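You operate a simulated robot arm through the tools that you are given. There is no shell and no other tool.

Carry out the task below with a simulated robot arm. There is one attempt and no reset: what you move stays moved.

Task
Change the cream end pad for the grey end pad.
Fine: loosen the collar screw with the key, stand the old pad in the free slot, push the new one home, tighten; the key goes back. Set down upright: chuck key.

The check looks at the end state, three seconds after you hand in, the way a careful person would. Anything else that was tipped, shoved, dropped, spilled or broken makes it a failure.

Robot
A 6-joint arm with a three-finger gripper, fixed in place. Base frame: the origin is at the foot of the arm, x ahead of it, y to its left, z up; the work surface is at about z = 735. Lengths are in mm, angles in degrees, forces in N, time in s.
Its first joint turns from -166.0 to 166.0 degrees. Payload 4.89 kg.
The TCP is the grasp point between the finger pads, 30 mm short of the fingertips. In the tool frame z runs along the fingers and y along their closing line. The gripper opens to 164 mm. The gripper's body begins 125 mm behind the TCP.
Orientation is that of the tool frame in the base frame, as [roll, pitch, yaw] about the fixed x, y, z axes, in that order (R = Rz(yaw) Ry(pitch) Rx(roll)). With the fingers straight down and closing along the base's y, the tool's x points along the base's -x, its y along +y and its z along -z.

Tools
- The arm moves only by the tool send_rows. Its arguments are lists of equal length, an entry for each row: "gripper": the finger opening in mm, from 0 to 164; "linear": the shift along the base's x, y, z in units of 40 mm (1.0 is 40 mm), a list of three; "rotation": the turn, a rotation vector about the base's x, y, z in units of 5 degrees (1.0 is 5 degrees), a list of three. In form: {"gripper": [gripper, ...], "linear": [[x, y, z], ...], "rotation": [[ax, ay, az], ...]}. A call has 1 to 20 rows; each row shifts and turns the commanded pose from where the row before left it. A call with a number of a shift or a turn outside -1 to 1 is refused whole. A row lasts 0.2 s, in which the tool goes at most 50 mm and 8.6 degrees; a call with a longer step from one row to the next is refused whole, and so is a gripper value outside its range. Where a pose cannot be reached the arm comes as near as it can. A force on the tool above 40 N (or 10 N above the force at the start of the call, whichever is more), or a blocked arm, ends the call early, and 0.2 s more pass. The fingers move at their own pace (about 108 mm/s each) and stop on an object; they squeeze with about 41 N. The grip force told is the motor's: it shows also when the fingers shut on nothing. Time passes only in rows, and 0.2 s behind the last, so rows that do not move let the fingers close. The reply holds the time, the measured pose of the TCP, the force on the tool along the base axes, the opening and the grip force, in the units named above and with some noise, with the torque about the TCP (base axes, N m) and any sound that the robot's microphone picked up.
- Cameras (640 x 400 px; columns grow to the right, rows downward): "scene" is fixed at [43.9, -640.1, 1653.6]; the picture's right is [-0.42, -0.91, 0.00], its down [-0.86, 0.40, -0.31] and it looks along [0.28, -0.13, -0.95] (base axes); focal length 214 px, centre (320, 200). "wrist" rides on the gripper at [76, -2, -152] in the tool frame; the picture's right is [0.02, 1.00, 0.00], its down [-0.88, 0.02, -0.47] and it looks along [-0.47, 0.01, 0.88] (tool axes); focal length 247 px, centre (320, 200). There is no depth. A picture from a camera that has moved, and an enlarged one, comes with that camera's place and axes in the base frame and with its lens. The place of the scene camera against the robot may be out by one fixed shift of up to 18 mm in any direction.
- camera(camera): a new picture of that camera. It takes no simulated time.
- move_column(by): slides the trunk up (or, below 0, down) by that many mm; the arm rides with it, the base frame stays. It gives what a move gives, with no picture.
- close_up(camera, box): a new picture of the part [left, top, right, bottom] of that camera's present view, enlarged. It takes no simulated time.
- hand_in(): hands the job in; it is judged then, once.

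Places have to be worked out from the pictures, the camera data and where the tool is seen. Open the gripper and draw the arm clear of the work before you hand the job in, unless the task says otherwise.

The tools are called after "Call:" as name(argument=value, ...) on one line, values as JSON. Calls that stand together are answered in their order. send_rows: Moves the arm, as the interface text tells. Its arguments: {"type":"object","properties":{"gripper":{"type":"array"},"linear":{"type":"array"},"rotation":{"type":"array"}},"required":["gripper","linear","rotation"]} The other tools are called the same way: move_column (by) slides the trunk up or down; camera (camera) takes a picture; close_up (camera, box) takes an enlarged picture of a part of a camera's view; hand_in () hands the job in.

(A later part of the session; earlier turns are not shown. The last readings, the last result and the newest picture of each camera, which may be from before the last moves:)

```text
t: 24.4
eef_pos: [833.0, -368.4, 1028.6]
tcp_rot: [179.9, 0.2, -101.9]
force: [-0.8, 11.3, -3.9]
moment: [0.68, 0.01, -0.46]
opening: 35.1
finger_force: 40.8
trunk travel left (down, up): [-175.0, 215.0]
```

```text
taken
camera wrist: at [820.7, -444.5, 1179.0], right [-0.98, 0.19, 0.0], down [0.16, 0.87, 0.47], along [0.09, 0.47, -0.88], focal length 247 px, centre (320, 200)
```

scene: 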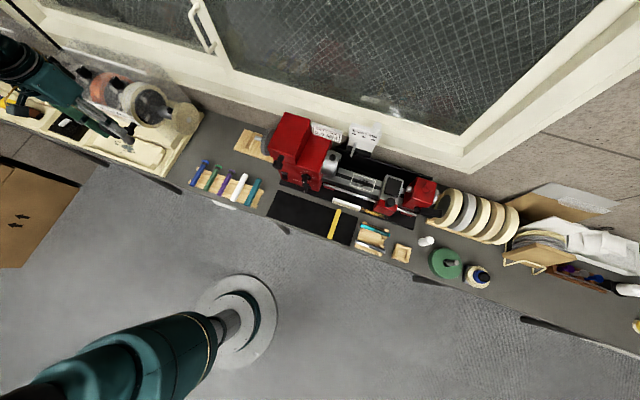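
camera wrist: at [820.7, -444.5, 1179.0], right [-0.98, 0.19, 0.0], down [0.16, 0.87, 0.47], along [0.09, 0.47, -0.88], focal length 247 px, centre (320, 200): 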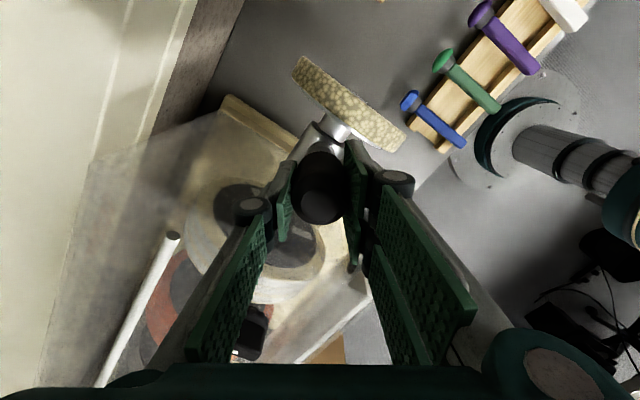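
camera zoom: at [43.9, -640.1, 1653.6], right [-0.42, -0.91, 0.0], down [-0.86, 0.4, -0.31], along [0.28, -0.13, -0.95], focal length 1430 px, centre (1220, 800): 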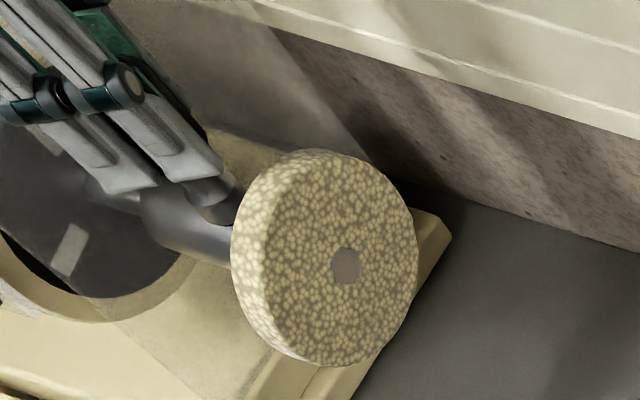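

There's now a clear resisting torque of 0.46 N m after about 88°. I'll turn a few degrees more to see whether it's friction or a stop.

Call:
send_rows(gripper=[30, 30, 30], linear=[[0, 0.02, 0], [0, 0, 0], [0, 0, 0]], rotation=[[0, 0, 0.8], [0, 0, 0.8], [0, 0, 0]])

```text
t: 25.2
eef_pos: [834.0, -367.5, 1028.8]
tcp_rot: [179.9, 0.0, -93.9]
force: [-9.6, 11.8, 0.2]
moment: [0.59, 0.46, -0.63]
opening: 35.5
finger_force: 41.4
trunk travel left (down, up): [-175.0, 215.0]
```

Torque remains about 0.6 N m with growing side force. I'll back off the strain, lift the key clear and see how far the post has turned.

Call:
send_rows(gripper=[30, 30, 30, 30, 30], linear=[[0, 0, 0], [0, 0, 0.15], [0, 0, 0.25], [0, 0, 0.4], [0, 0, 0.2]], rotation=[[0, 0, -0.6], [0, 0, 0], [0, 0, 0], [0, 0, 0], [0, 0, 0]])

Call:
close_up(camera="scene", box=[160, 97, 174, 107])

Call:
close_up(camera="scene", box=[164, 100, 178, 110])

Call:
close_up(camera="wrist", box=[290, 105, 350, 150])

```text
t: 26.4
eef_pos: [833.3, -369.0, 1067.4]
tcp_rot: [180.0, 0.0, -97.0]
force: [-1.0, 0.3, -1.0]
moment: [-0.01, 0.03, 0.01]
opening: 35.3
finger_force: 41.4
trunk travel left (down, up): [-175.0, 215.0]
```

```text
16.00 times, centred on (167, 102) of scene
camera zoom: at [43.9, -640.1, 1653.6], right [-0.42, -0.91, 0.0], down [-0.86, 0.4, -0.31], along [0.28, -0.13, -0.95], focal length 3432 px, centre (2768, 1768)
```

zoom: 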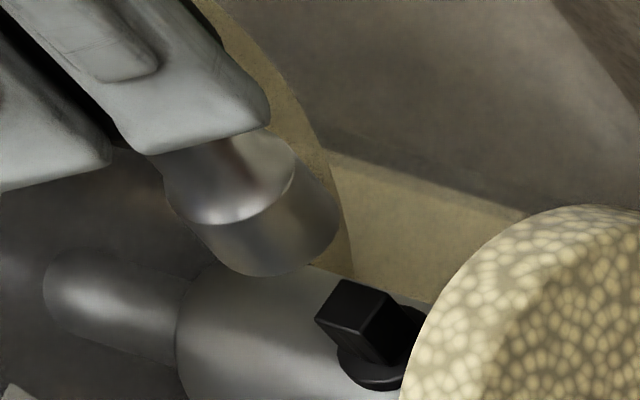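

```text
16.00 times, centred on (171, 105) of scene
camera zoom: at [43.9, -640.1, 1653.6], right [-0.42, -0.91, 0.0], down [-0.86, 0.4, -0.31], along [0.28, -0.13, -0.95], focal length 3432 px, centre (2704, 1720)
```

zoom: 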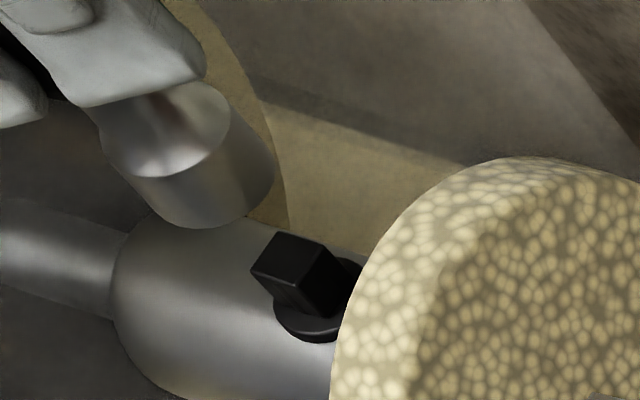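

```text
8.89 times, centred on (320, 128) of wrist
camera zoom: at [826.0, -445.7, 1218.7], right [-0.99, 0.1, 0.0], down [0.09, 0.88, 0.47], along [0.05, 0.47, -0.88], focal length 2195 px, centre (320, 844)
```

zoom: 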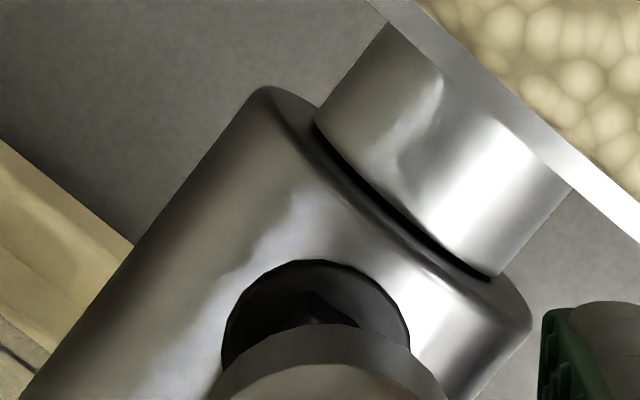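

The post has turned by about 76° counter-clockwise, so the key drives it. To check whether it's at a stop, I'll re-centre, re-seat, and turn a bit further while watching torque.

Call:
send_rows(gripper=[30, 30, 30, 30, 30, 30, 30], linear=[[0.031, -0.037, 0], [0, 0, -0.3], [0, 0, -0.2], [0, 0, -0.1], [0, 0, -0.1], [0, 0, -0.1], [0, 0, 0]], rotation=[[0, 0, 0], [0, 0, 0], [0, 0, 0], [0, 0, 0], [0, 0, 0], [0, 0, 0], [0, 0, 0]])

```text
t: 28.0
eef_pos: [833.7, -368.9, 1036.9]
tcp_rot: [-179.9, 0.0, -96.9]
force: [5.6, -3.9, 33.2]
moment: [-0.14, -0.24, 0.03]
opening: 35.6
finger_force: 41.1
trunk travel left (down, up): [-175.0, 215.0]
```

Call:
send_rows(gripper=[30, 30, 30, 30, 30], linear=[[0, 0, 0.03], [0, 0, 0], [0, 0, 0], [0, 0, 0], [0, 0, 0]], rotation=[[0, 0, 0], [0, 0, -0.6], [0, 0, -0.6], [0, 0, -0.6], [0, 0, -0.6]])

```text
t: 29.2
eef_pos: [833.9, -369.8, 1037.4]
tcp_rot: [179.9, 0.0, -109.0]
force: [-2.9, -0.2, 11.2]
moment: [0.03, 0.26, 0.04]
opening: 35.2
finger_force: 40.6
trunk travel left (down, up): [-175.0, 215.0]
```

Call:
send_rows(gripper=[30, 30, 30, 30, 30], linear=[[0, 0, 0], [0, 0, 0], [0, 0, 0], [0, 0, 0], [0, 0, 0]], rotation=[[0, 0, -0.6], [0, 0, -0.6], [0, 0, -0.6], [0, 0, -0.6], [0, 0, 0]])

```text
t: 30.4
eef_pos: [834.5, -370.5, 1037.0]
tcp_rot: [180.0, 0.0, -121.0]
force: [1.1, 0.0, 14.4]
moment: [0.02, 0.06, 0.02]
opening: 35.3
finger_force: 40.7
trunk travel left (down, up): [-175.0, 215.0]
```

Call:
close_up(camera="scene", box=[160, 97, 174, 107])

Call:
close_up(camera="wrist", box=[305, 125, 340, 150])

Call:
close_up(camera="wrist", box=[280, 130, 370, 220])

```text
16.00 times, centred on (167, 102) of scene
camera zoom: at [43.9, -640.1, 1653.6], right [-0.42, -0.91, 0.0], down [-0.86, 0.4, -0.31], along [0.28, -0.13, -0.95], focal length 3432 px, centre (2768, 1768)
```

zoom: 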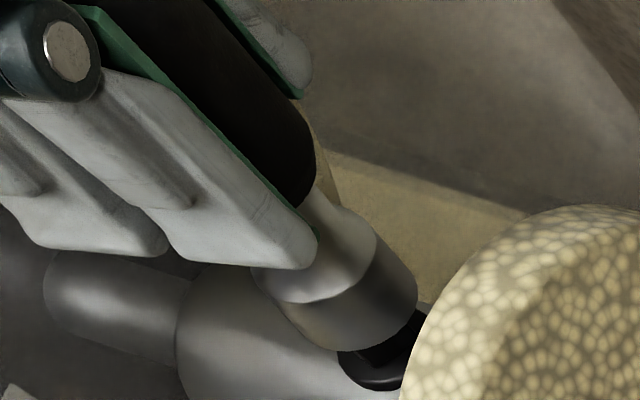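

```text
16.00 times, centred on (322, 138) of wrist
camera zoom: at [797.2, -437.2, 1188.4], right [-0.87, 0.5, 0.0], down [0.44, 0.76, 0.47], along [0.24, 0.41, -0.88], focal length 3952 px, centre (280, 1200)
```

zoom: 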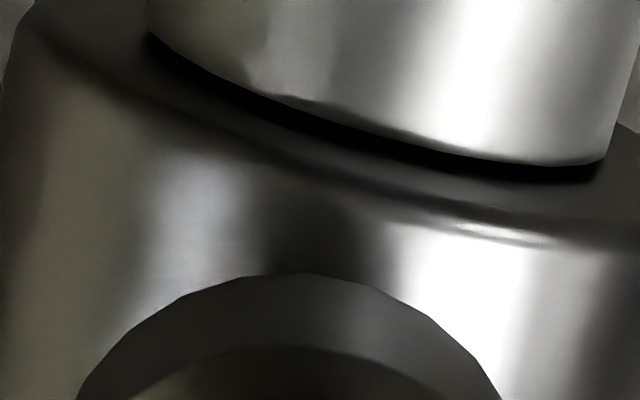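

```text
4.44 times, centred on (325, 175) of wrist
camera zoom: at [797.2, -437.2, 1188.4], right [-0.87, 0.5, 0.0], down [0.44, 0.76, 0.47], along [0.24, 0.41, -0.88], focal length 1098 px, centre (298, 311)
```

zoom: 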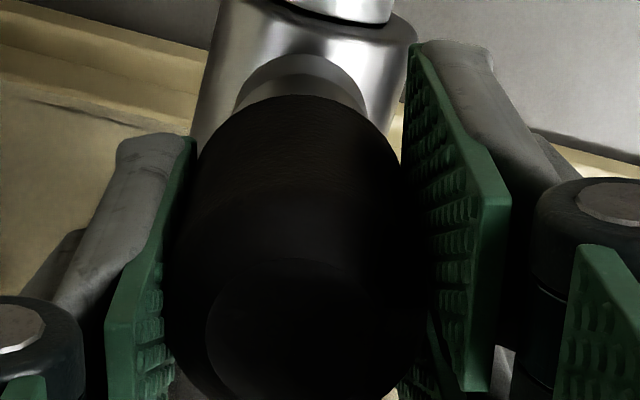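

The socket is sitting on the post's top unaligned again. I'll lift, swing the tool back ~95° (the square repeats every 90°), re-centre by camera, and re-seek while turning in the loosening direction.

Call:
send_rows(gripper=[30, 30, 30, 30, 30, 30, 30, 30, 30, 30, 30, 30, 30, 30, 30, 30, 30, 30, 30, 30], linear=[[0, 0, 0.75], [0, 0, 0], [0, 0, 0], [0, 0, 0], [0, 0, 0], [0, 0, 0], [0, 0, 0], [0, 0, 0], [0, 0, 0], [0, 0, 0], [0, 0, 0], [0, 0, 0], [0, 0, 0], [0, 0, 0], [0, 0, 0], [0, 0, 0], [0, 0, 0], [0, 0, 0], [0, 0, 0], [0, 0, 0]], rotation=[[0, 0, 0], [0, 0, -1], [0, 0, -1], [0, 0, -1], [0, 0, -1], [0, 0, -1], [0, 0, -1], [0, 0, -1], [0, 0, -1], [0, 0, -1], [0, 0, -1], [0, 0, -1], [0, 0, -1], [0, 0, -1], [0, 0, -1], [0, 0, -1], [0, 0, -1], [0, 0, -1], [0, 0, -1], [0, 0, -1]])

Call:
close_up(camera="scene", box=[164, 100, 178, 110])

Call:
close_up(camera="scene", box=[158, 95, 172, 105])

Call:
close_up(camera="wrist", box=[305, 125, 340, 150])

```text
t: 34.6
eef_pos: [835.2, -370.7, 1067.8]
tcp_rot: [180.0, 0.1, 143.8]
force: [0.9, -0.5, -1.7]
moment: [0.0, -0.01, 0.0]
opening: 35.0
finger_force: 41.3
trunk travel left (down, up): [-175.0, 215.0]
```

```text
16.00 times, centred on (171, 105) of scene
camera zoom: at [43.9, -640.1, 1653.6], right [-0.42, -0.91, 0.0], down [-0.86, 0.4, -0.31], along [0.28, -0.13, -0.95], focal length 3432 px, centre (2704, 1720)
```

zoom: 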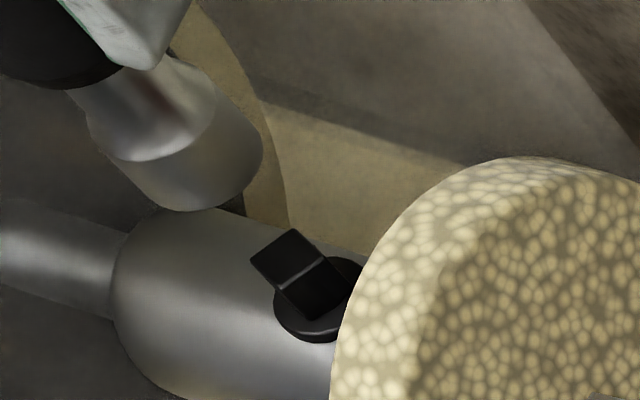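

```text
16.00 times, centred on (165, 100) of scene
camera zoom: at [43.9, -640.1, 1653.6], right [-0.42, -0.91, 0.0], down [-0.86, 0.4, -0.31], along [0.28, -0.13, -0.95], focal length 3432 px, centre (2800, 1800)
```

zoom: 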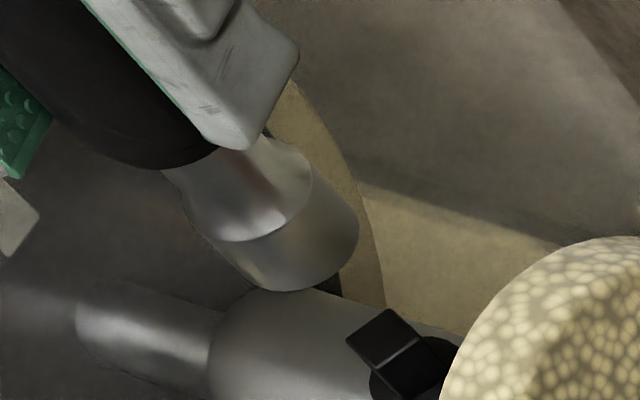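

```text
16.00 times, centred on (322, 138) of wrist
camera zoom: at [774.0, -327.6, 1218.2], right [0.57, 0.82, 0.0], down [0.72, -0.5, 0.47], along [0.39, -0.27, -0.88], focal length 3952 px, centre (280, 1200)
```

zoom: 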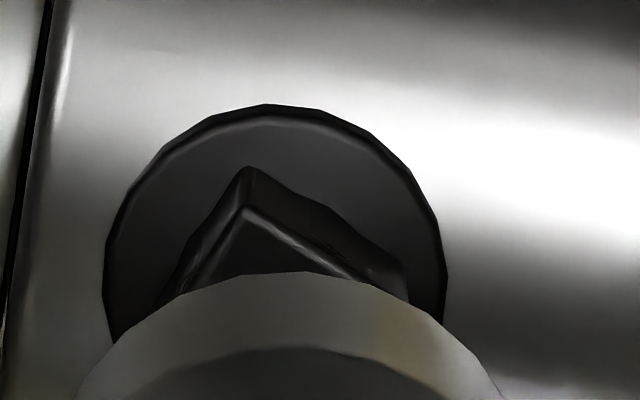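

The post followed the key back by ~27° during my search, so the socket was actually engaged. Expected alignment is now about yaw 149°. I'll re-centre (+0.2,-1.15 mm), turn +5° and lower again.

Call:
send_rows(gripper=[30, 30, 30, 30, 30, 30, 30, 30], linear=[[0.005, -0.029, 0], [0, 0, -0.3], [0, 0, -0.2], [0, 0, -0.1], [0, 0, -0.05], [0, 0, -0.05], [0, 0, -0.05], [0, 0, 0]], rotation=[[0, 0, 0.5], [0, 0, 0.5], [0, 0, 0], [0, 0, 0], [0, 0, 0], [0, 0, 0], [0, 0, 0], [0, 0, 0]])

```text
t: 36.4
eef_pos: [833.6, -371.2, 1037.0]
tcp_rot: [179.8, 0.0, 149.1]
force: [1.8, -1.4, 11.4]
moment: [-0.09, 0.05, 0.03]
opening: 35.2
finger_force: 41.3
trunk travel left (down, up): [-175.0, 215.0]
```

Call:
send_rows(gripper=[30, 30, 30, 30, 30, 30, 30], linear=[[0, 0, 0.12], [0, 0, 0], [0, 0, 0], [0, 0, -0.06], [0, 0, -0.04], [0, 0, -0.03], [0, 0, 0]], rotation=[[0, 0, 0], [0, 0, -0.8], [0, 0, -0.8], [0, 0, 0], [0, 0, 0], [0, 0, 0], [0, 0, 0]])

```text
t: 38.0
eef_pos: [835.3, -370.6, 1037.9]
tcp_rot: [-179.9, 0.1, 141.0]
force: [4.6, -1.4, 28.8]
moment: [0.05, -0.02, 0.01]
opening: 35.1
finger_force: 41.0
trunk travel left (down, up): [-175.0, 215.0]
```

Call:
send_rows(gripper=[30, 30, 30], linear=[[0, 0, 0.2], [0, 0, 0.55], [0, 0, 0]], rotation=[[0, 0, 0], [0, 0, 0], [0, 0, 0]])

Call:
close_up(camera="scene", box=[164, 100, 178, 110])

Call:
close_up(camera="wrist", box=[305, 125, 340, 150])

Call:
close_up(camera="wrist", box=[280, 130, 370, 220])

```text
t: 38.8
eef_pos: [835.0, -371.8, 1066.5]
tcp_rot: [180.0, 0.0, 141.0]
force: [-0.3, -0.3, -1.8]
moment: [-0.05, -0.04, -0.01]
opening: 35.2
finger_force: 41.2
trunk travel left (down, up): [-175.0, 215.0]
```

```text
16.00 times, centred on (171, 105) of scene
camera zoom: at [43.9, -640.1, 1653.6], right [-0.42, -0.91, 0.0], down [-0.86, 0.4, -0.31], along [0.28, -0.13, -0.95], focal length 3432 px, centre (2704, 1720)
```

zoom: 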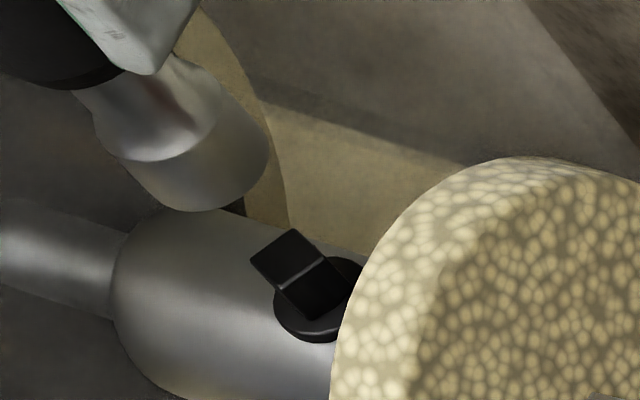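

```text
16.00 times, centred on (322, 138) of wrist
camera zoom: at [776.1, -325.5, 1217.6], right [0.61, 0.79, 0.0], down [0.7, -0.54, 0.47], along [0.37, -0.29, -0.88], focal length 3952 px, centre (280, 1200)
```

zoom: 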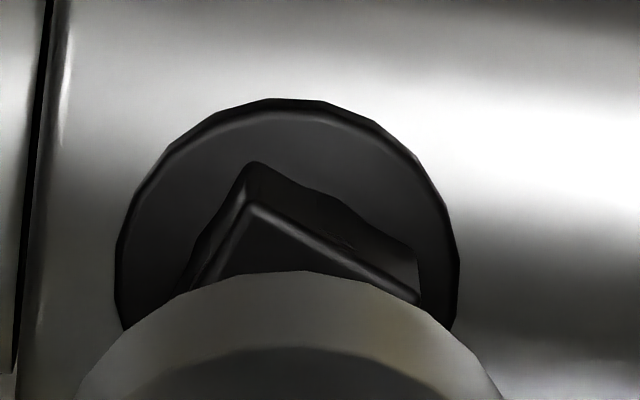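

```text
4.44 times, centred on (325, 175) of wrist
camera zoom: at [776.1, -325.5, 1217.6], right [0.61, 0.79, 0.0], down [0.7, -0.54, 0.47], along [0.37, -0.29, -0.88], focal length 1098 px, centre (298, 311)
```

zoom: 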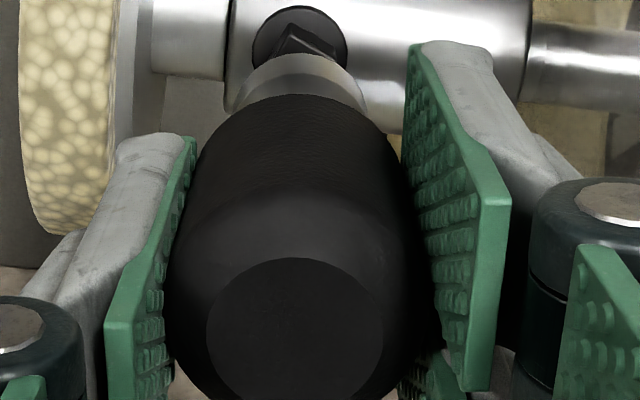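

The post hasn't moved (edges near 21–23°), and I judge the key about 0.9 mm off laterally. I'll shift (+0.7,-0.5), turn to about 137°, lower to just above the post, and check closely.

Call:
send_rows(gripper=[30, 30, 30, 30], linear=[[0.0185, -0.012, 0], [0, 0, -0.3], [0, 0, -0.25], [0, 0, 0]], rotation=[[0, 0, -0.8], [0, 0, 0], [0, 0, 0], [0, 0, 0]])

Call:
close_up(camera="scene", box=[161, 98, 175, 108])

Call:
close_up(camera="wrist", box=[305, 125, 340, 150])

```text
t: 39.8
eef_pos: [836.0, -370.7, 1045.3]
tcp_rot: [-179.9, -0.1, 137.1]
force: [-0.8, -0.3, -0.3]
moment: [0.0, -0.01, 0.01]
opening: 35.2
finger_force: 41.4
trunk travel left (down, up): [-175.0, 215.0]
```

```text
16.00 times, centred on (168, 103) of scene
camera zoom: at [43.9, -640.1, 1653.6], right [-0.42, -0.91, 0.0], down [-0.86, 0.4, -0.31], along [0.28, -0.13, -0.95], focal length 3432 px, centre (2752, 1752)
```

zoom: 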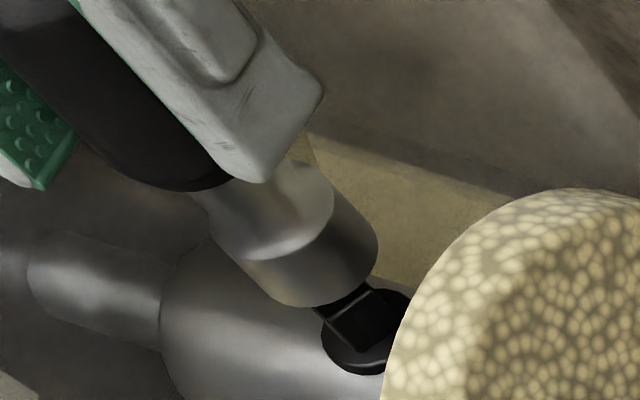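

```text
16.00 times, centred on (322, 138) of wrist
camera zoom: at [780.6, -321.5, 1195.6], right [0.67, 0.75, 0.0], down [0.66, -0.59, 0.47], along [0.35, -0.32, -0.88], focal length 3952 px, centre (280, 1200)
```

zoom: 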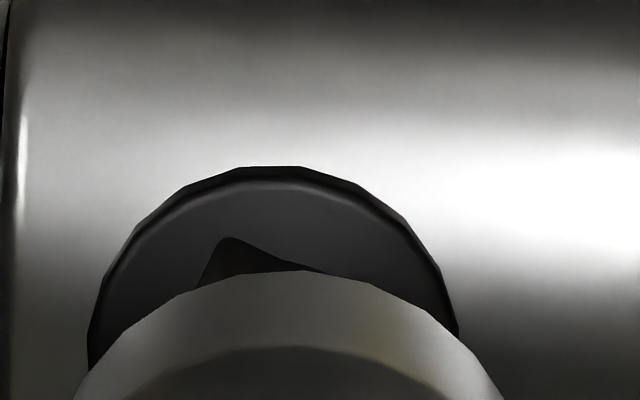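

The closer view puts the key about 1.6 mm too far in +x, which agrees with the pose where it first engaged (833.5,-370.3). I'll shift back and lower.

Call:
send_rows(gripper=[30, 30, 30, 30, 30, 30, 30, 30], linear=[[-0.045, 0.006, 0], [0, 0, -0.05], [0, 0, -0.05], [0, 0, -0.05], [0, 0, -0.03], [0, 0, -0.03], [0, 0, -0.03], [0, 0, 0]], rotation=[[0, 0, 0], [0, 0, 0], [0, 0, 0], [0, 0, 0], [0, 0, 0], [0, 0, 0], [0, 0, 0], [0, 0, 0]])

```text
t: 41.6
eef_pos: [833.0, -372.0, 1035.7]
tcp_rot: [-180.0, 0.2, 137.0]
force: [8.5, -5.4, 33.6]
moment: [-0.2, -0.34, -0.01]
opening: 35.5
finger_force: 40.8
trunk travel left (down, up): [-175.0, 215.0]
```

Call:
send_rows(gripper=[30, 30, 30, 30, 30, 30], linear=[[0, 0, 0.04], [0, 0, 0], [0, 0, 0], [0, 0, -0.02], [0, 0, -0.02], [0, 0, 0]], rotation=[[0, 0, 0], [0, 0, 0.5], [0, 0, 0.5], [0, 0, 0], [0, 0, 0], [0, 0, 0]])

```text
t: 43.0
eef_pos: [833.2, -370.8, 1036.8]
tcp_rot: [-180.0, 0.1, 142.0]
force: [2.0, -0.7, 31.6]
moment: [0.06, 0.19, -0.03]
opening: 35.1
finger_force: 41.0
trunk travel left (down, up): [-175.0, 215.0]
```

Call:
send_rows(gripper=[30, 30, 30, 30, 30, 30], linear=[[0, 0, 0.05], [0, 0, 0], [0, 0, 0], [0, 0, -0.025], [0, 0, -0.02], [0, 0, 0]], rotation=[[0, 0, 0], [0, 0, -0.9], [0, 0, -0.9], [0, 0, 0], [0, 0, 0], [0, 0, 0]])

```text
t: 44.4
eef_pos: [834.1, -370.6, 1035.9]
tcp_rot: [180.0, 0.0, 133.0]
force: [0.3, -0.5, -1.1]
moment: [0.02, -0.01, -0.03]
opening: 35.2
finger_force: 41.4
trunk travel left (down, up): [-175.0, 215.0]
```

At yaw 133° the contact force vanished, so it's aligned. I'll push further down.

Call:
send_rows(gripper=[30, 30, 30, 30, 30, 30], linear=[[0, 0, -0.04], [0, 0, -0.04], [0, 0, -0.04], [0, 0, -0.04], [0, 0, -0.04], [0, 0, 0]], rotation=[[0, 0, 0], [0, 0, 0], [0, 0, 0], [0, 0, 0], [0, 0, 0], [0, 0, 0]])

```text
t: 45.8
eef_pos: [832.6, -372.1, 1028.2]
tcp_rot: [179.9, 0.1, 132.9]
force: [0.3, -0.8, 0.1]
moment: [0.01, -0.02, 0.01]
opening: 35.3
finger_force: 41.4
trunk travel left (down, up): [-175.0, 215.0]
```

Engaged about 8 mm. I'll seat a little more, then turn counter-clockwise in steps and watch the torque.

Call:
send_rows(gripper=[30, 30, 30, 30, 30, 30], linear=[[0, 0, -0.04], [0, 0, -0.04], [0, 0, 0], [0, 0, 0], [0, 0, 0], [0, 0, 0]], rotation=[[0, 0, 0], [0, 0, 0], [0, 0, 0.8], [0, 0, 0.8], [0, 0, 0.8], [0, 0, 0]])

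Call:
send_rows(gripper=[30, 30, 30, 30], linear=[[0, 0, 0], [0, 0, 0], [0, 0, 0], [0, 0, 0]], rotation=[[0, 0, 0.8], [0, 0, 0.8], [0, 0, 0.8], [0, 0, 0]])

Call:
send_rows(gripper=[30, 30, 30, 30], linear=[[0, 0, 0], [0, 0, 0], [0, 0, 0], [0, 0, 0]], rotation=[[0, 0, 0.8], [0, 0, 0.8], [0, 0, 0.8], [0, 0, 0]])

```text
t: 47.2
eef_pos: [832.9, -371.4, 1024.5]
tcp_rot: [179.9, -0.1, 145.2]
force: [-0.1, 4.1, 1.2]
moment: [0.29, 0.07, -0.05]
opening: 35.3
finger_force: 41.0
trunk travel left (down, up): [-175.0, 215.0]
```

```text
t: 48.2
eef_pos: [833.4, -370.6, 1023.9]
tcp_rot: [-180.0, 0.0, 157.1]
force: [-1.1, 6.3, -0.4]
moment: [0.4, 0.11, -0.04]
opening: 35.2
finger_force: 40.9
trunk travel left (down, up): [-175.0, 215.0]
```

```text
t: 49.2
eef_pos: [834.2, -370.3, 1023.2]
tcp_rot: [-180.0, 0.1, 169.1]
force: [-2.1, 18.0, -1.9]
moment: [1.13, 0.2, -0.1]
opening: 35.0
finger_force: 40.8
trunk travel left (down, up): [-175.0, 215.0]
```

Call:
send_rows(gripper=[30, 30, 30, 30], linear=[[0, 0.025, 0], [0, 0, 0], [0, 0, 0], [0, 0, 0]], rotation=[[0, 0, 0.4], [0, 0, 0.6], [0, 0, 0.6], [0, 0, 0]])

Call:
send_rows(gripper=[30, 30, 30, 30], linear=[[0, 0.02, 0], [0, 0, 0], [0, 0, 0], [0, 0, 0]], rotation=[[0, 0, 0.4], [0, 0, 0.6], [0, 0, 0.6], [0, 0, 0]])

```text
t: 50.2
eef_pos: [836.1, -369.6, 1023.3]
tcp_rot: [179.9, 0.0, 177.1]
force: [10.3, 11.2, 3.3]
moment: [0.53, -0.33, -0.7]
opening: 35.2
finger_force: 40.8
trunk travel left (down, up): [-175.0, 215.0]
```

```text
t: 51.2
eef_pos: [834.1, -369.6, 1023.7]
tcp_rot: [180.0, 0.0, -175.0]
force: [1.0, 8.4, -0.9]
moment: [0.2, 0.24, -0.81]
opening: 36.6
finger_force: 40.7
trunk travel left (down, up): [-175.0, 215.0]
```

The torque jumps to 0.8 N m at the same post angle as before, so this is the fully loosened stop, about 77° from where it started. I'll ease back, lift the key off and check.

Call:
send_rows(gripper=[30, 30, 30, 30, 30, 30], linear=[[0, 0, 0], [0, 0, 0.1], [0, 0, 0.25], [0, 0, 0.5], [0, 0, 0.5], [0, 0, 0]], rotation=[[0, 0, -0.9], [0, 0, 0], [0, 0, 0], [0, 0, 0], [0, 0, 0], [0, 0, 0]])

Call:
close_up(camera="scene", box=[164, 100, 178, 110])

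Call:
camera(camera="wrist")

```text
t: 52.6
eef_pos: [835.1, -369.3, 1077.6]
tcp_rot: [180.0, 0.0, -179.4]
force: [0.3, -0.3, -1.5]
moment: [-0.03, 0.02, 0.02]
opening: 36.1
finger_force: 41.1
trunk travel left (down, up): [-175.0, 215.0]
```

```text
16.00 times, centred on (171, 105) of scene
camera zoom: at [43.9, -640.1, 1653.6], right [-0.42, -0.91, 0.0], down [-0.86, 0.4, -0.31], along [0.28, -0.13, -0.95], focal length 3432 px, centre (2704, 1720)
```

zoom: 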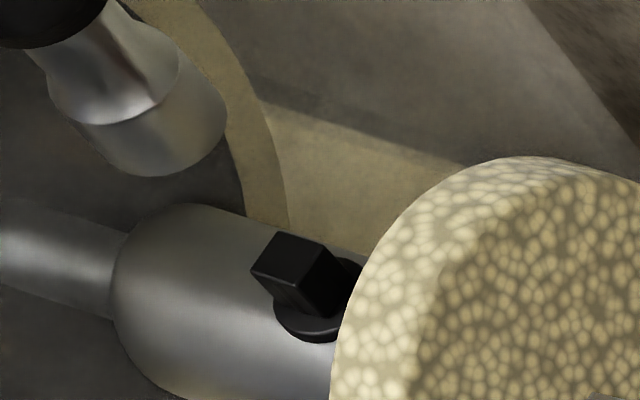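

```text
taken
camera wrist: at [759.8, -372.7, 1229.3], right [-0.03, 1.0, 0.0], down [0.88, 0.03, 0.47], along [0.47, 0.01, -0.88], focal length 247 px, centre (320, 200)
```

wrist: 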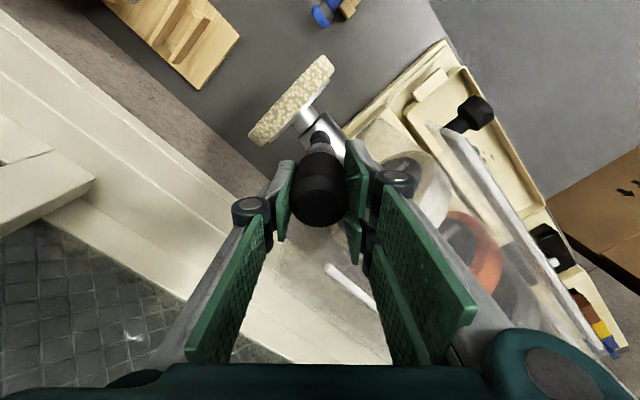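

Call:
close_up(camera="wrist", box=[280, 130, 370, 220])

Call:
close_up(camera="scene", box=[130, 80, 190, 120])

```text
4.44 times, centred on (325, 175) of wrist
camera zoom: at [759.8, -372.7, 1229.3], right [-0.03, 1.0, 0.0], down [0.88, 0.03, 0.47], along [0.47, 0.01, -0.88], focal length 1098 px, centre (298, 311)
```

zoom: 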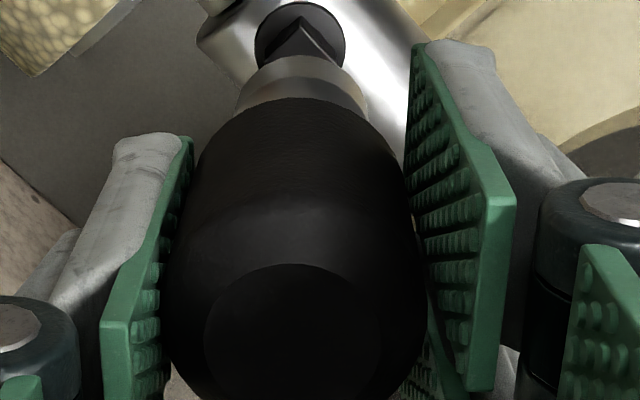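

```text
10.00 times, centred on (160, 100) of scene
camera zoom: at [43.9, -640.1, 1653.6], right [-0.42, -0.91, 0.0], down [-0.86, 0.4, -0.31], along [0.28, -0.13, -0.95], focal length 2145 px, centre (1920, 1200)
```

zoom: 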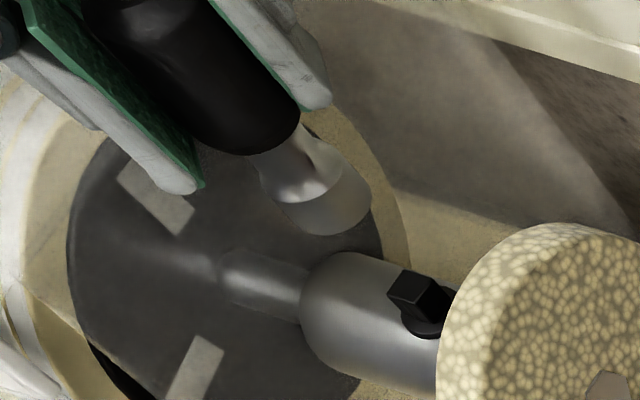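

The post is at the loosened stop and the key hangs straight, having slid ~4.5 mm in the grip. I'll return the key to its home spot at about (693.5,-244), clearing z first.

Call:
send_rows(gripper=[30, 30, 30, 30, 30, 30, 30, 30, 30, 30, 30, 30, 30, 30, 30, 30, 30], linear=[[-0.25, 0.25, 0.3], [-0.6, 0.53, 0], [-0.7, 0.6, 0], [-0.7, 0.6, 0], [-0.7, 0.6, 0], [-0.58, 0.57, 0], [0, 0, 0], [0, 0, 0], [0, 0, 0], [0, 0, -0.8], [0, 0, -1], [0, 0, -1], [0, 0, -1], [0, 0, -1], [0, 0, -1], [0, 0, -0.7], [0, 0, 0]], rotation=[[0, 0, -1], [0, 0, -1], [0, 0, -1], [0, 0, -1], [0, 0, -1], [0, 0, -1], [0, 0, -1], [0, 0, -1], [0, 0, -1.0], [0, 0, -0.1], [0, 0, 0], [0, 0, 0], [0, 0, 0], [0, 0, 0], [0, 0, 0], [0, 0, 0], [0, 0, 0]])

Call:
camera(camera="wrist")

```text
t: 56.2
eef_pos: [692.7, -244.6, 831.4]
tcp_rot: [-179.9, 0.0, 135.0]
force: [-0.1, 0.1, 0.1]
moment: [0.03, 0.01, 0.0]
opening: 36.3
finger_force: 40.3
trunk travel left (down, up): [-175.0, 215.0]
```

```text
taken
camera wrist: at [638.9, -192.2, 982.3], right [0.69, 0.72, 0.0], down [0.64, -0.61, 0.47], along [0.34, -0.33, -0.88], focal length 247 px, centre (320, 200)
```

wrist: 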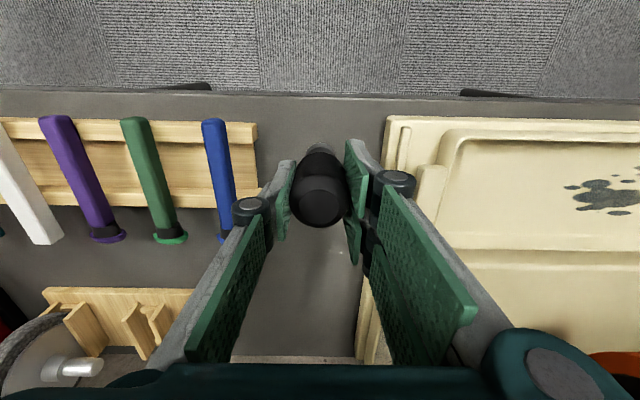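

Over the home spot. I'll lower gently until the base touches the bench.

Call:
send_rows(gripper=[30, 30, 30, 30, 30, 30, 30, 30], linear=[[0, 0, -0.15], [0, 0, -0.15], [0, 0, -0.1], [0, 0, -0.03], [0, 0, -0.03], [0, 0, -0.03], [0, 0, -0.03], [0, 0, 0]], rotation=[[0, 0, 0], [0, 0, 0], [0, 0, 0], [0, 0, 0], [0, 0, 0], [0, 0, 0], [0, 0, 0], [0, 0, 0]])

```text
t: 58.0
eef_pos: [692.2, -243.3, 809.4]
tcp_rot: [180.0, 0.0, 135.0]
force: [0.0, 0.3, -1.0]
moment: [0.02, -0.03, 0.0]
opening: 36.3
finger_force: 41.7
trunk travel left (down, up): [-175.0, 215.0]
```

Call:
send_rows(gripper=[30, 30, 30, 30, 30], linear=[[0, 0, -0.02], [0, 0, -0.02], [0, 0, -0.02], [0, 0, -0.02], [0, 0, 0]], rotation=[[0, 0, 0], [0, 0, 0], [0, 0, 0], [0, 0, 0], [0, 0, 0]])

```text
t: 59.2
eef_pos: [691.6, -242.9, 807.1]
tcp_rot: [179.9, -0.1, 135.0]
force: [7.8, 1.0, 29.2]
moment: [0.26, -0.13, -0.06]
opening: 35.9
finger_force: 40.9
trunk travel left (down, up): [-175.0, 215.0]
```

Touching the bench. I'll ease up about 1.2 mm and open slowly.

Call:
send_rows(gripper=[30, 30, 40, 46, 60, 76, 76, 76], linear=[[0, 0, 0.03], [0, 0, 0], [0, 0, 0], [0, 0, 0], [0, 0, 0], [0, 0, 0], [0, 0, 0], [0, 0, 0]], rotation=[[0, 0, 0], [0, 0, 0], [0, 0, 0], [0, 0, 0], [0, 0, 0], [0, 0, 0], [0, 0, 0], [0, 0, 0]])

Call:
camera(camera="wrist")

```text
t: 61.0
eef_pos: [692.4, -243.4, 808.7]
tcp_rot: [180.0, 0.0, 135.0]
force: [0.5, 0.4, 0.0]
moment: [0.0, -0.03, -0.01]
opening: 75.9
finger_force: 0.0
trunk travel left (down, up): [-175.0, 215.0]
```

```text
taken
camera wrist: at [639.0, -190.9, 958.8], right [0.69, 0.72, 0.0], down [0.64, -0.61, 0.47], along [0.34, -0.33, -0.88], focal length 247 px, centre (320, 200)
```

wrist: 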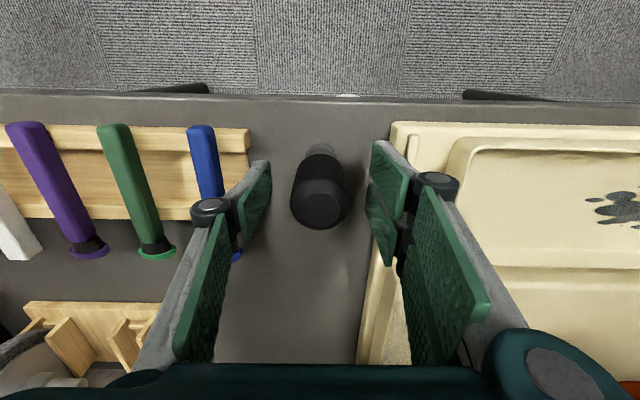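

The key stands upright at home. I'll rise and take a good look at the stand and the grey pad before touching the cream one.

Call:
send_rows(gripper=[76, 76, 76, 76, 76, 76, 76, 76, 76, 76, 76, 76, 76, 76, 76, 76], linear=[[0, 0, 0.5], [0, 0, 1], [0, 0, 1], [0, 0, 1], [0, 0, 1], [0, 0, 1], [0, 0, 1], [0, 0, 0.8], [-0.5, -0.8, 0], [-0.5, -0.8, 0], [-0.5, -0.8, 0], [-0.5, -0.8, 0], [-0.5, -0.8, 0], [-0.5, -0.8, 0], [-0.5, -0.8, 0], [-0.2, -0.52, 0]], rotation=[[0, 0, 0], [0, 0, 0], [0, 0, 0], [0, 0, 0], [0, 0, 0], [0, 0, 0], [0, 0, 0], [0, 0, 0], [0, 0, 0], [0, 0, 0], [0, 0, 0], [0, 0, 0], [0, 0, 0], [0, 0, 0], [0, 0, 0], [0, 0, 0]])

Call:
camera(camera="wrist")

Call:
close_up(camera="wrist", box=[250, 120, 410, 220])

```text
t: 64.4
eef_pos: [545.6, -488.6, 1100.9]
tcp_rot: [180.0, 0.0, 135.0]
force: [0.5, 0.8, 0.1]
moment: [-0.1, 0.05, -0.01]
opening: 75.8
finger_force: 0.0
trunk travel left (down, up): [-175.0, 215.0]
```

```text
taken
camera wrist: at [491.4, -437.2, 1251.7], right [0.69, 0.72, 0.0], down [0.64, -0.61, 0.47], along [0.34, -0.33, -0.88], focal length 247 px, centre (320, 200)
```

wrist: 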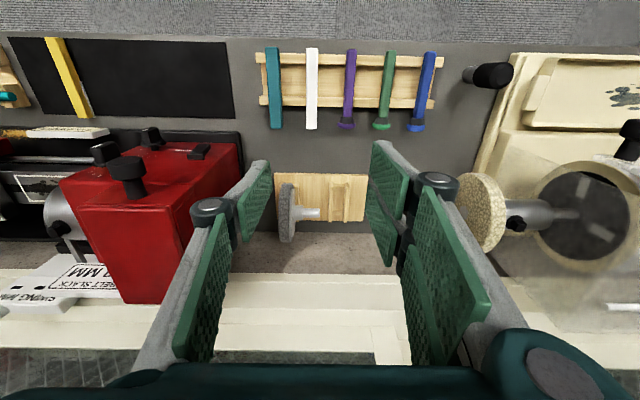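

```text
4.00 times, centred on (330, 170) of wrist
camera zoom: at [491.4, -437.2, 1251.7], right [0.69, 0.72, 0.0], down [0.64, -0.61, 0.47], along [0.34, -0.33, -0.88], focal length 988 px, centre (280, 320)
```

zoom: 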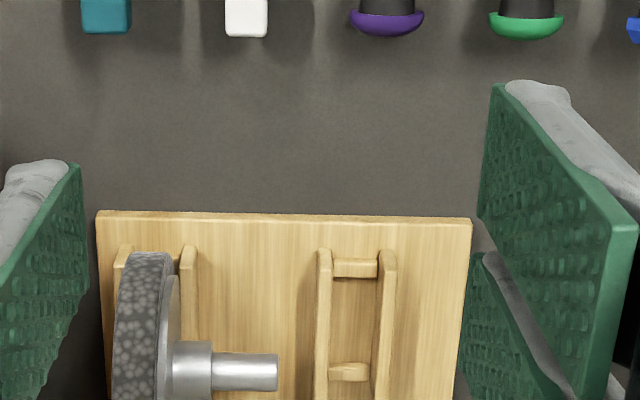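

Call:
close_up(camera="wrist", box=[262, 165, 374, 250])

Call:
close_up(camera="scene", box=[220, 110, 300, 170])

Call:
close_up(camera="scene", box=[150, 90, 240, 180])

```text
4.71 times, centred on (318, 208) of wrist
camera zoom: at [491.4, -437.2, 1251.7], right [0.69, 0.72, 0.0], down [0.64, -0.61, 0.47], along [0.34, -0.33, -0.88], focal length 1162 px, centre (329, 165)
```

zoom: 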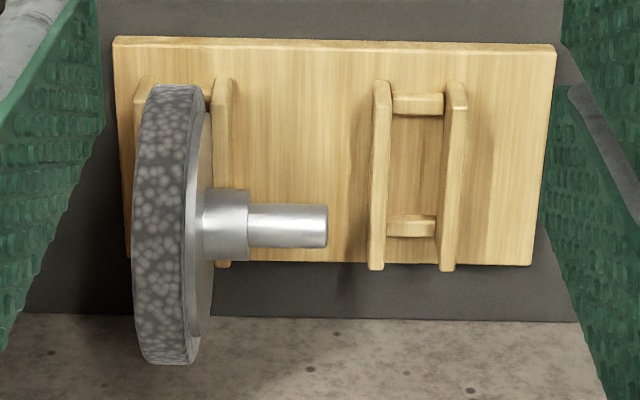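

```text
6.67 times, centred on (260, 140) of scene
camera zoom: at [43.9, -640.1, 1653.6], right [-0.42, -0.91, 0.0], down [-0.86, 0.4, -0.31], along [0.28, -0.13, -0.95], focal length 1430 px, centre (720, 600)
```

zoom: 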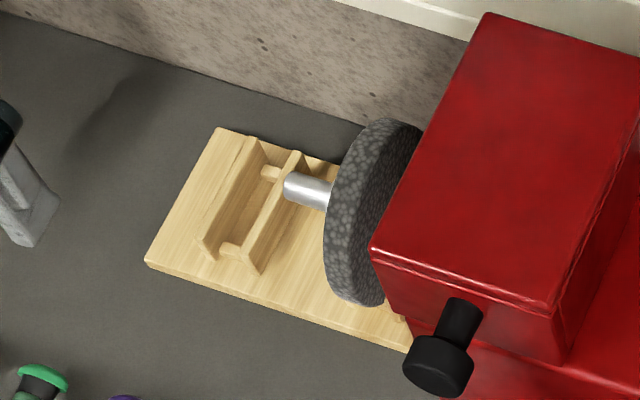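

```text
4.44 times, centred on (195, 135) of scene
camera zoom: at [43.9, -640.1, 1653.6], right [-0.42, -0.91, 0.0], down [-0.86, 0.4, -0.31], along [0.28, -0.13, -0.95], focal length 953 px, centre (876, 489)
```

zoom: 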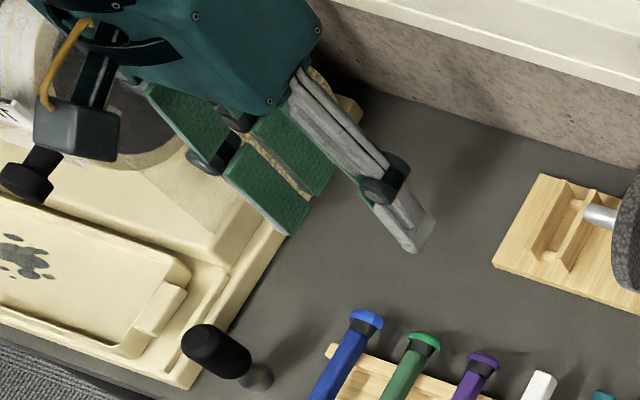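

Call:
close_up(camera="wrist", box=[60, 120, 300, 310])

```text
2.11 times, centred on (180, 215) of wrist
camera zoom: at [491.4, -437.2, 1251.7], right [0.69, 0.72, 0.0], down [0.64, -0.61, 0.47], along [0.34, -0.33, -0.88], focal length 520 px, centre (615, 168)
```

zoom: 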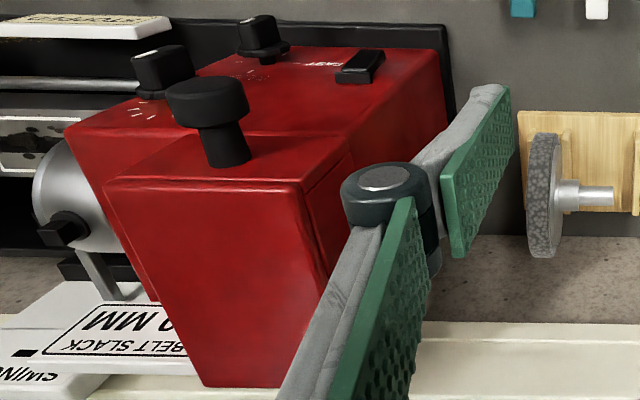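

I now have the stand geometry: the free slot's centre is at E≈84, F≈917 in the bench frame, and the pad axis when stood is at z≈816. Next I'll hover over the cream pad at about (797.6,-403) with the fingers set to a 42 mm opening.

Call:
send_rows(gripper=[76, 60, 50, 46, 46, 46, 46, 46, 46], linear=[[0.9, 0.306, 0], [0.9, 0.306, 0], [0.9, 0.306, 0], [0.9, 0.306, 0], [0.9, 0.306, 0], [0.9, 0.306, 0], [0.9, 0.304, 0], [0, 0, -0.8], [0, 0, 0]], rotation=[[0, 0, 0], [0, 0, 0], [0, 0, 0], [0, 0, 0], [0, 0, 0], [0, 0, 0], [0, 0, 0], [0, 0, 0], [0, 0, 0]])

Call:
camera(camera="wrist")

Call:
close_up(camera="wrist", box=[270, 100, 380, 190])

Call:
close_up(camera="scene", box=[150, 80, 210, 140])

```text
t: 66.4
eef_pos: [795.9, -403.7, 1067.7]
tcp_rot: [-179.9, 0.0, 135.0]
force: [0.5, -0.2, -0.1]
moment: [-0.04, 0.06, 0.01]
opening: 45.8
finger_force: 0.0
trunk travel left (down, up): [-175.0, 215.0]
```

```text
taken
camera wrist: at [741.6, -351.0, 1218.6], right [0.69, 0.72, 0.0], down [0.64, -0.61, 0.47], along [0.34, -0.33, -0.88], focal length 247 px, centre (320, 200)
```

wrist: 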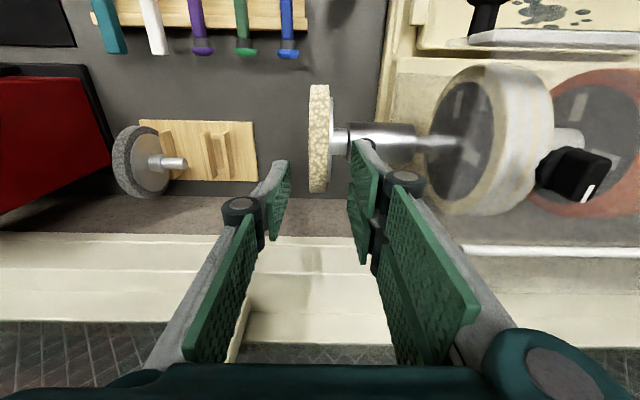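

```text
4.44 times, centred on (325, 145) of wrist
camera zoom: at [741.6, -351.0, 1218.6], right [0.69, 0.72, 0.0], down [0.64, -0.61, 0.47], along [0.34, -0.33, -0.88], focal length 1098 px, centre (298, 444)
```

zoom: 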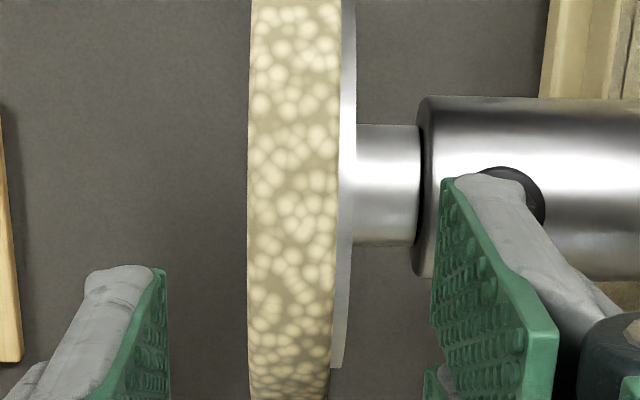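

```text
6.67 times, centred on (180, 110) of scene
camera zoom: at [43.9, -640.1, 1653.6], right [-0.42, -0.91, 0.0], down [-0.86, 0.4, -0.31], along [0.28, -0.13, -0.95], focal length 1430 px, centre (1253, 800)
```

zoom: 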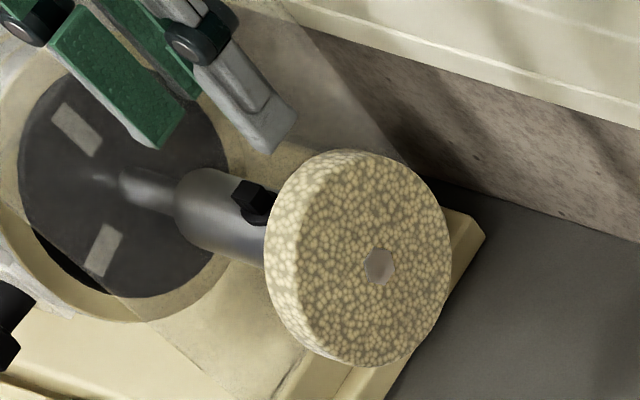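

The pad sits within 0.2 mm of the centre between the fingers, with total thickness ≈23.5 mm. I'll narrow to 37 mm and lower so the fingertips stay just above the collar at TCP z≈981.

Call:
send_rows(gripper=[37, 37, 37, 37, 37, 37, 37], linear=[[0, 0, 0], [0, 0, -0.5], [0, 0, -0.6], [0, 0, -0.5], [0, 0, -0.4], [0, 0, -0.2], [0, 0, 0]], rotation=[[0, 0, 0], [0, 0, 0], [0, 0, 0], [0, 0, 0], [0, 0, 0], [0, 0, 0], [0, 0, 0]])

Call:
close_up(camera="scene", box=[150, 80, 210, 140])

Call:
close_up(camera="wrist", box=[250, 80, 400, 250])

```text
t: 68.0
eef_pos: [796.8, -402.5, 978.7]
tcp_rot: [-180.0, 0.0, 135.0]
force: [-0.1, -0.2, -0.7]
moment: [0.06, 0.05, 0.0]
opening: 37.2
finger_force: 0.1
trunk travel left (down, up): [-175.0, 215.0]
```

```text
6.67 times, centred on (180, 110) of scene
camera zoom: at [43.9, -640.1, 1653.6], right [-0.42, -0.91, 0.0], down [-0.86, 0.4, -0.31], along [0.28, -0.13, -0.95], focal length 1430 px, centre (1253, 800)
```

zoom: 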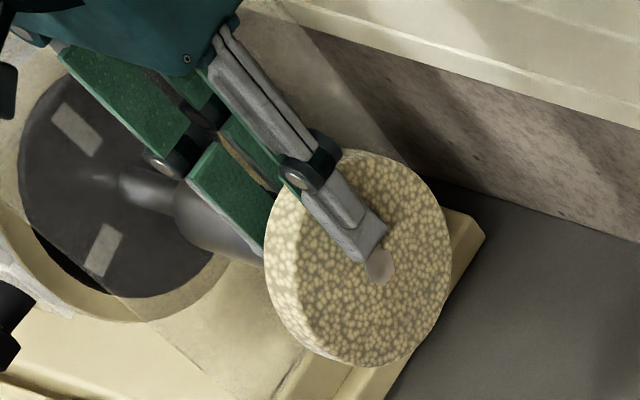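

```text
2.35 times, centred on (325, 165) of wrist
camera zoom: at [742.3, -351.3, 1130.2], right [0.69, 0.72, 0.0], down [0.64, -0.61, 0.47], along [0.34, -0.33, -0.88], focal length 581 px, centre (308, 282)
```

zoom: 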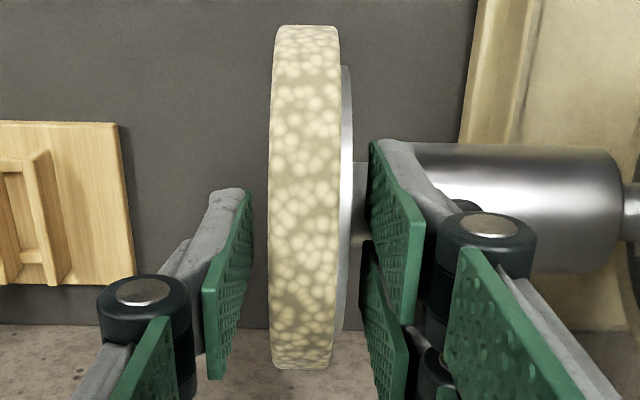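

Fingers straddle the pad cleanly. Now I'll close.

Call:
send_rows(gripper=[30, 24, 15, 15, 15, 15], linear=[[0, 0, 0], [0, 0, 0], [0, 0, 0], [0, 0, 0], [0, 0, 0], [0, 0, 0]], rotation=[[0, 0, 0], [0, 0, 0], [0, 0, 0], [0, 0, 0], [0, 0, 0], [0, 0, 0]])

Call:
close_up(camera="wrist", box=[250, 80, 400, 250])

```text
t: 69.4
eef_pos: [796.1, -404.0, 980.0]
tcp_rot: [179.9, 0.0, 135.0]
force: [-8.5, -6.4, -0.9]
moment: [-0.23, 0.33, 0.01]
opening: 19.2
finger_force: 41.0
trunk travel left (down, up): [-175.0, 215.0]
```

```text
2.35 times, centred on (325, 165) of wrist
camera zoom: at [741.9, -351.8, 1130.4], right [0.69, 0.72, 0.0], down [0.64, -0.61, 0.47], along [0.34, -0.33, -0.88], focal length 581 px, centre (308, 282)
```

zoom: 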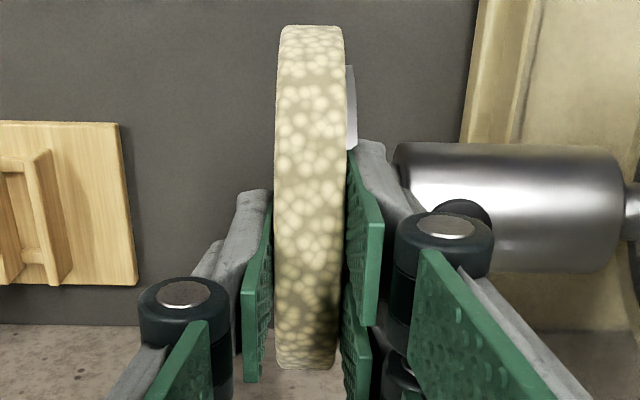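

Gripped. I'll pull gently along the arbor axis (-e) and watch the force.

Call:
send_rows(gripper=[15, 15, 15, 15], linear=[[-0.035, -0.035, 0], [-0.035, -0.035, 0], [-0.035, -0.035, 0], [0, 0, 0]], rotation=[[0, 0, 0], [0, 0, 0], [0, 0, 0], [0, 0, 0]])

Call:
close_up(camera="wrist", box=[250, 80, 400, 250])

```text
t: 70.4
eef_pos: [792.6, -406.9, 979.4]
tcp_rot: [-180.0, 0.0, 135.0]
force: [0.0, 0.2, -0.1]
moment: [0.0, -0.01, 0.02]
opening: 19.2
finger_force: 41.6
trunk travel left (down, up): [-175.0, 215.0]
```

```text
2.35 times, centred on (325, 165) of wrist
camera zoom: at [738.7, -355.7, 1130.6], right [0.69, 0.72, 0.0], down [0.64, -0.61, 0.47], along [0.34, -0.33, -0.88], focal length 581 px, centre (308, 282)
```

zoom: 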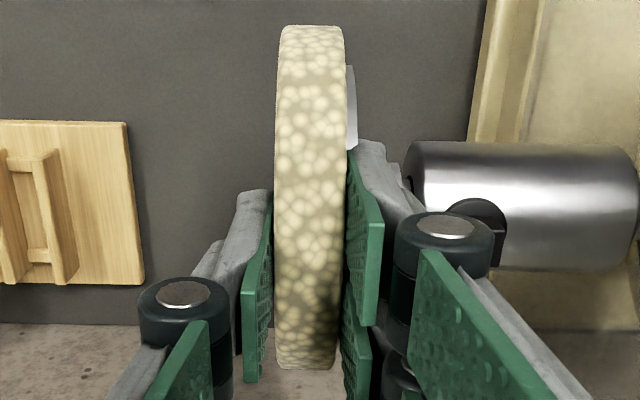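

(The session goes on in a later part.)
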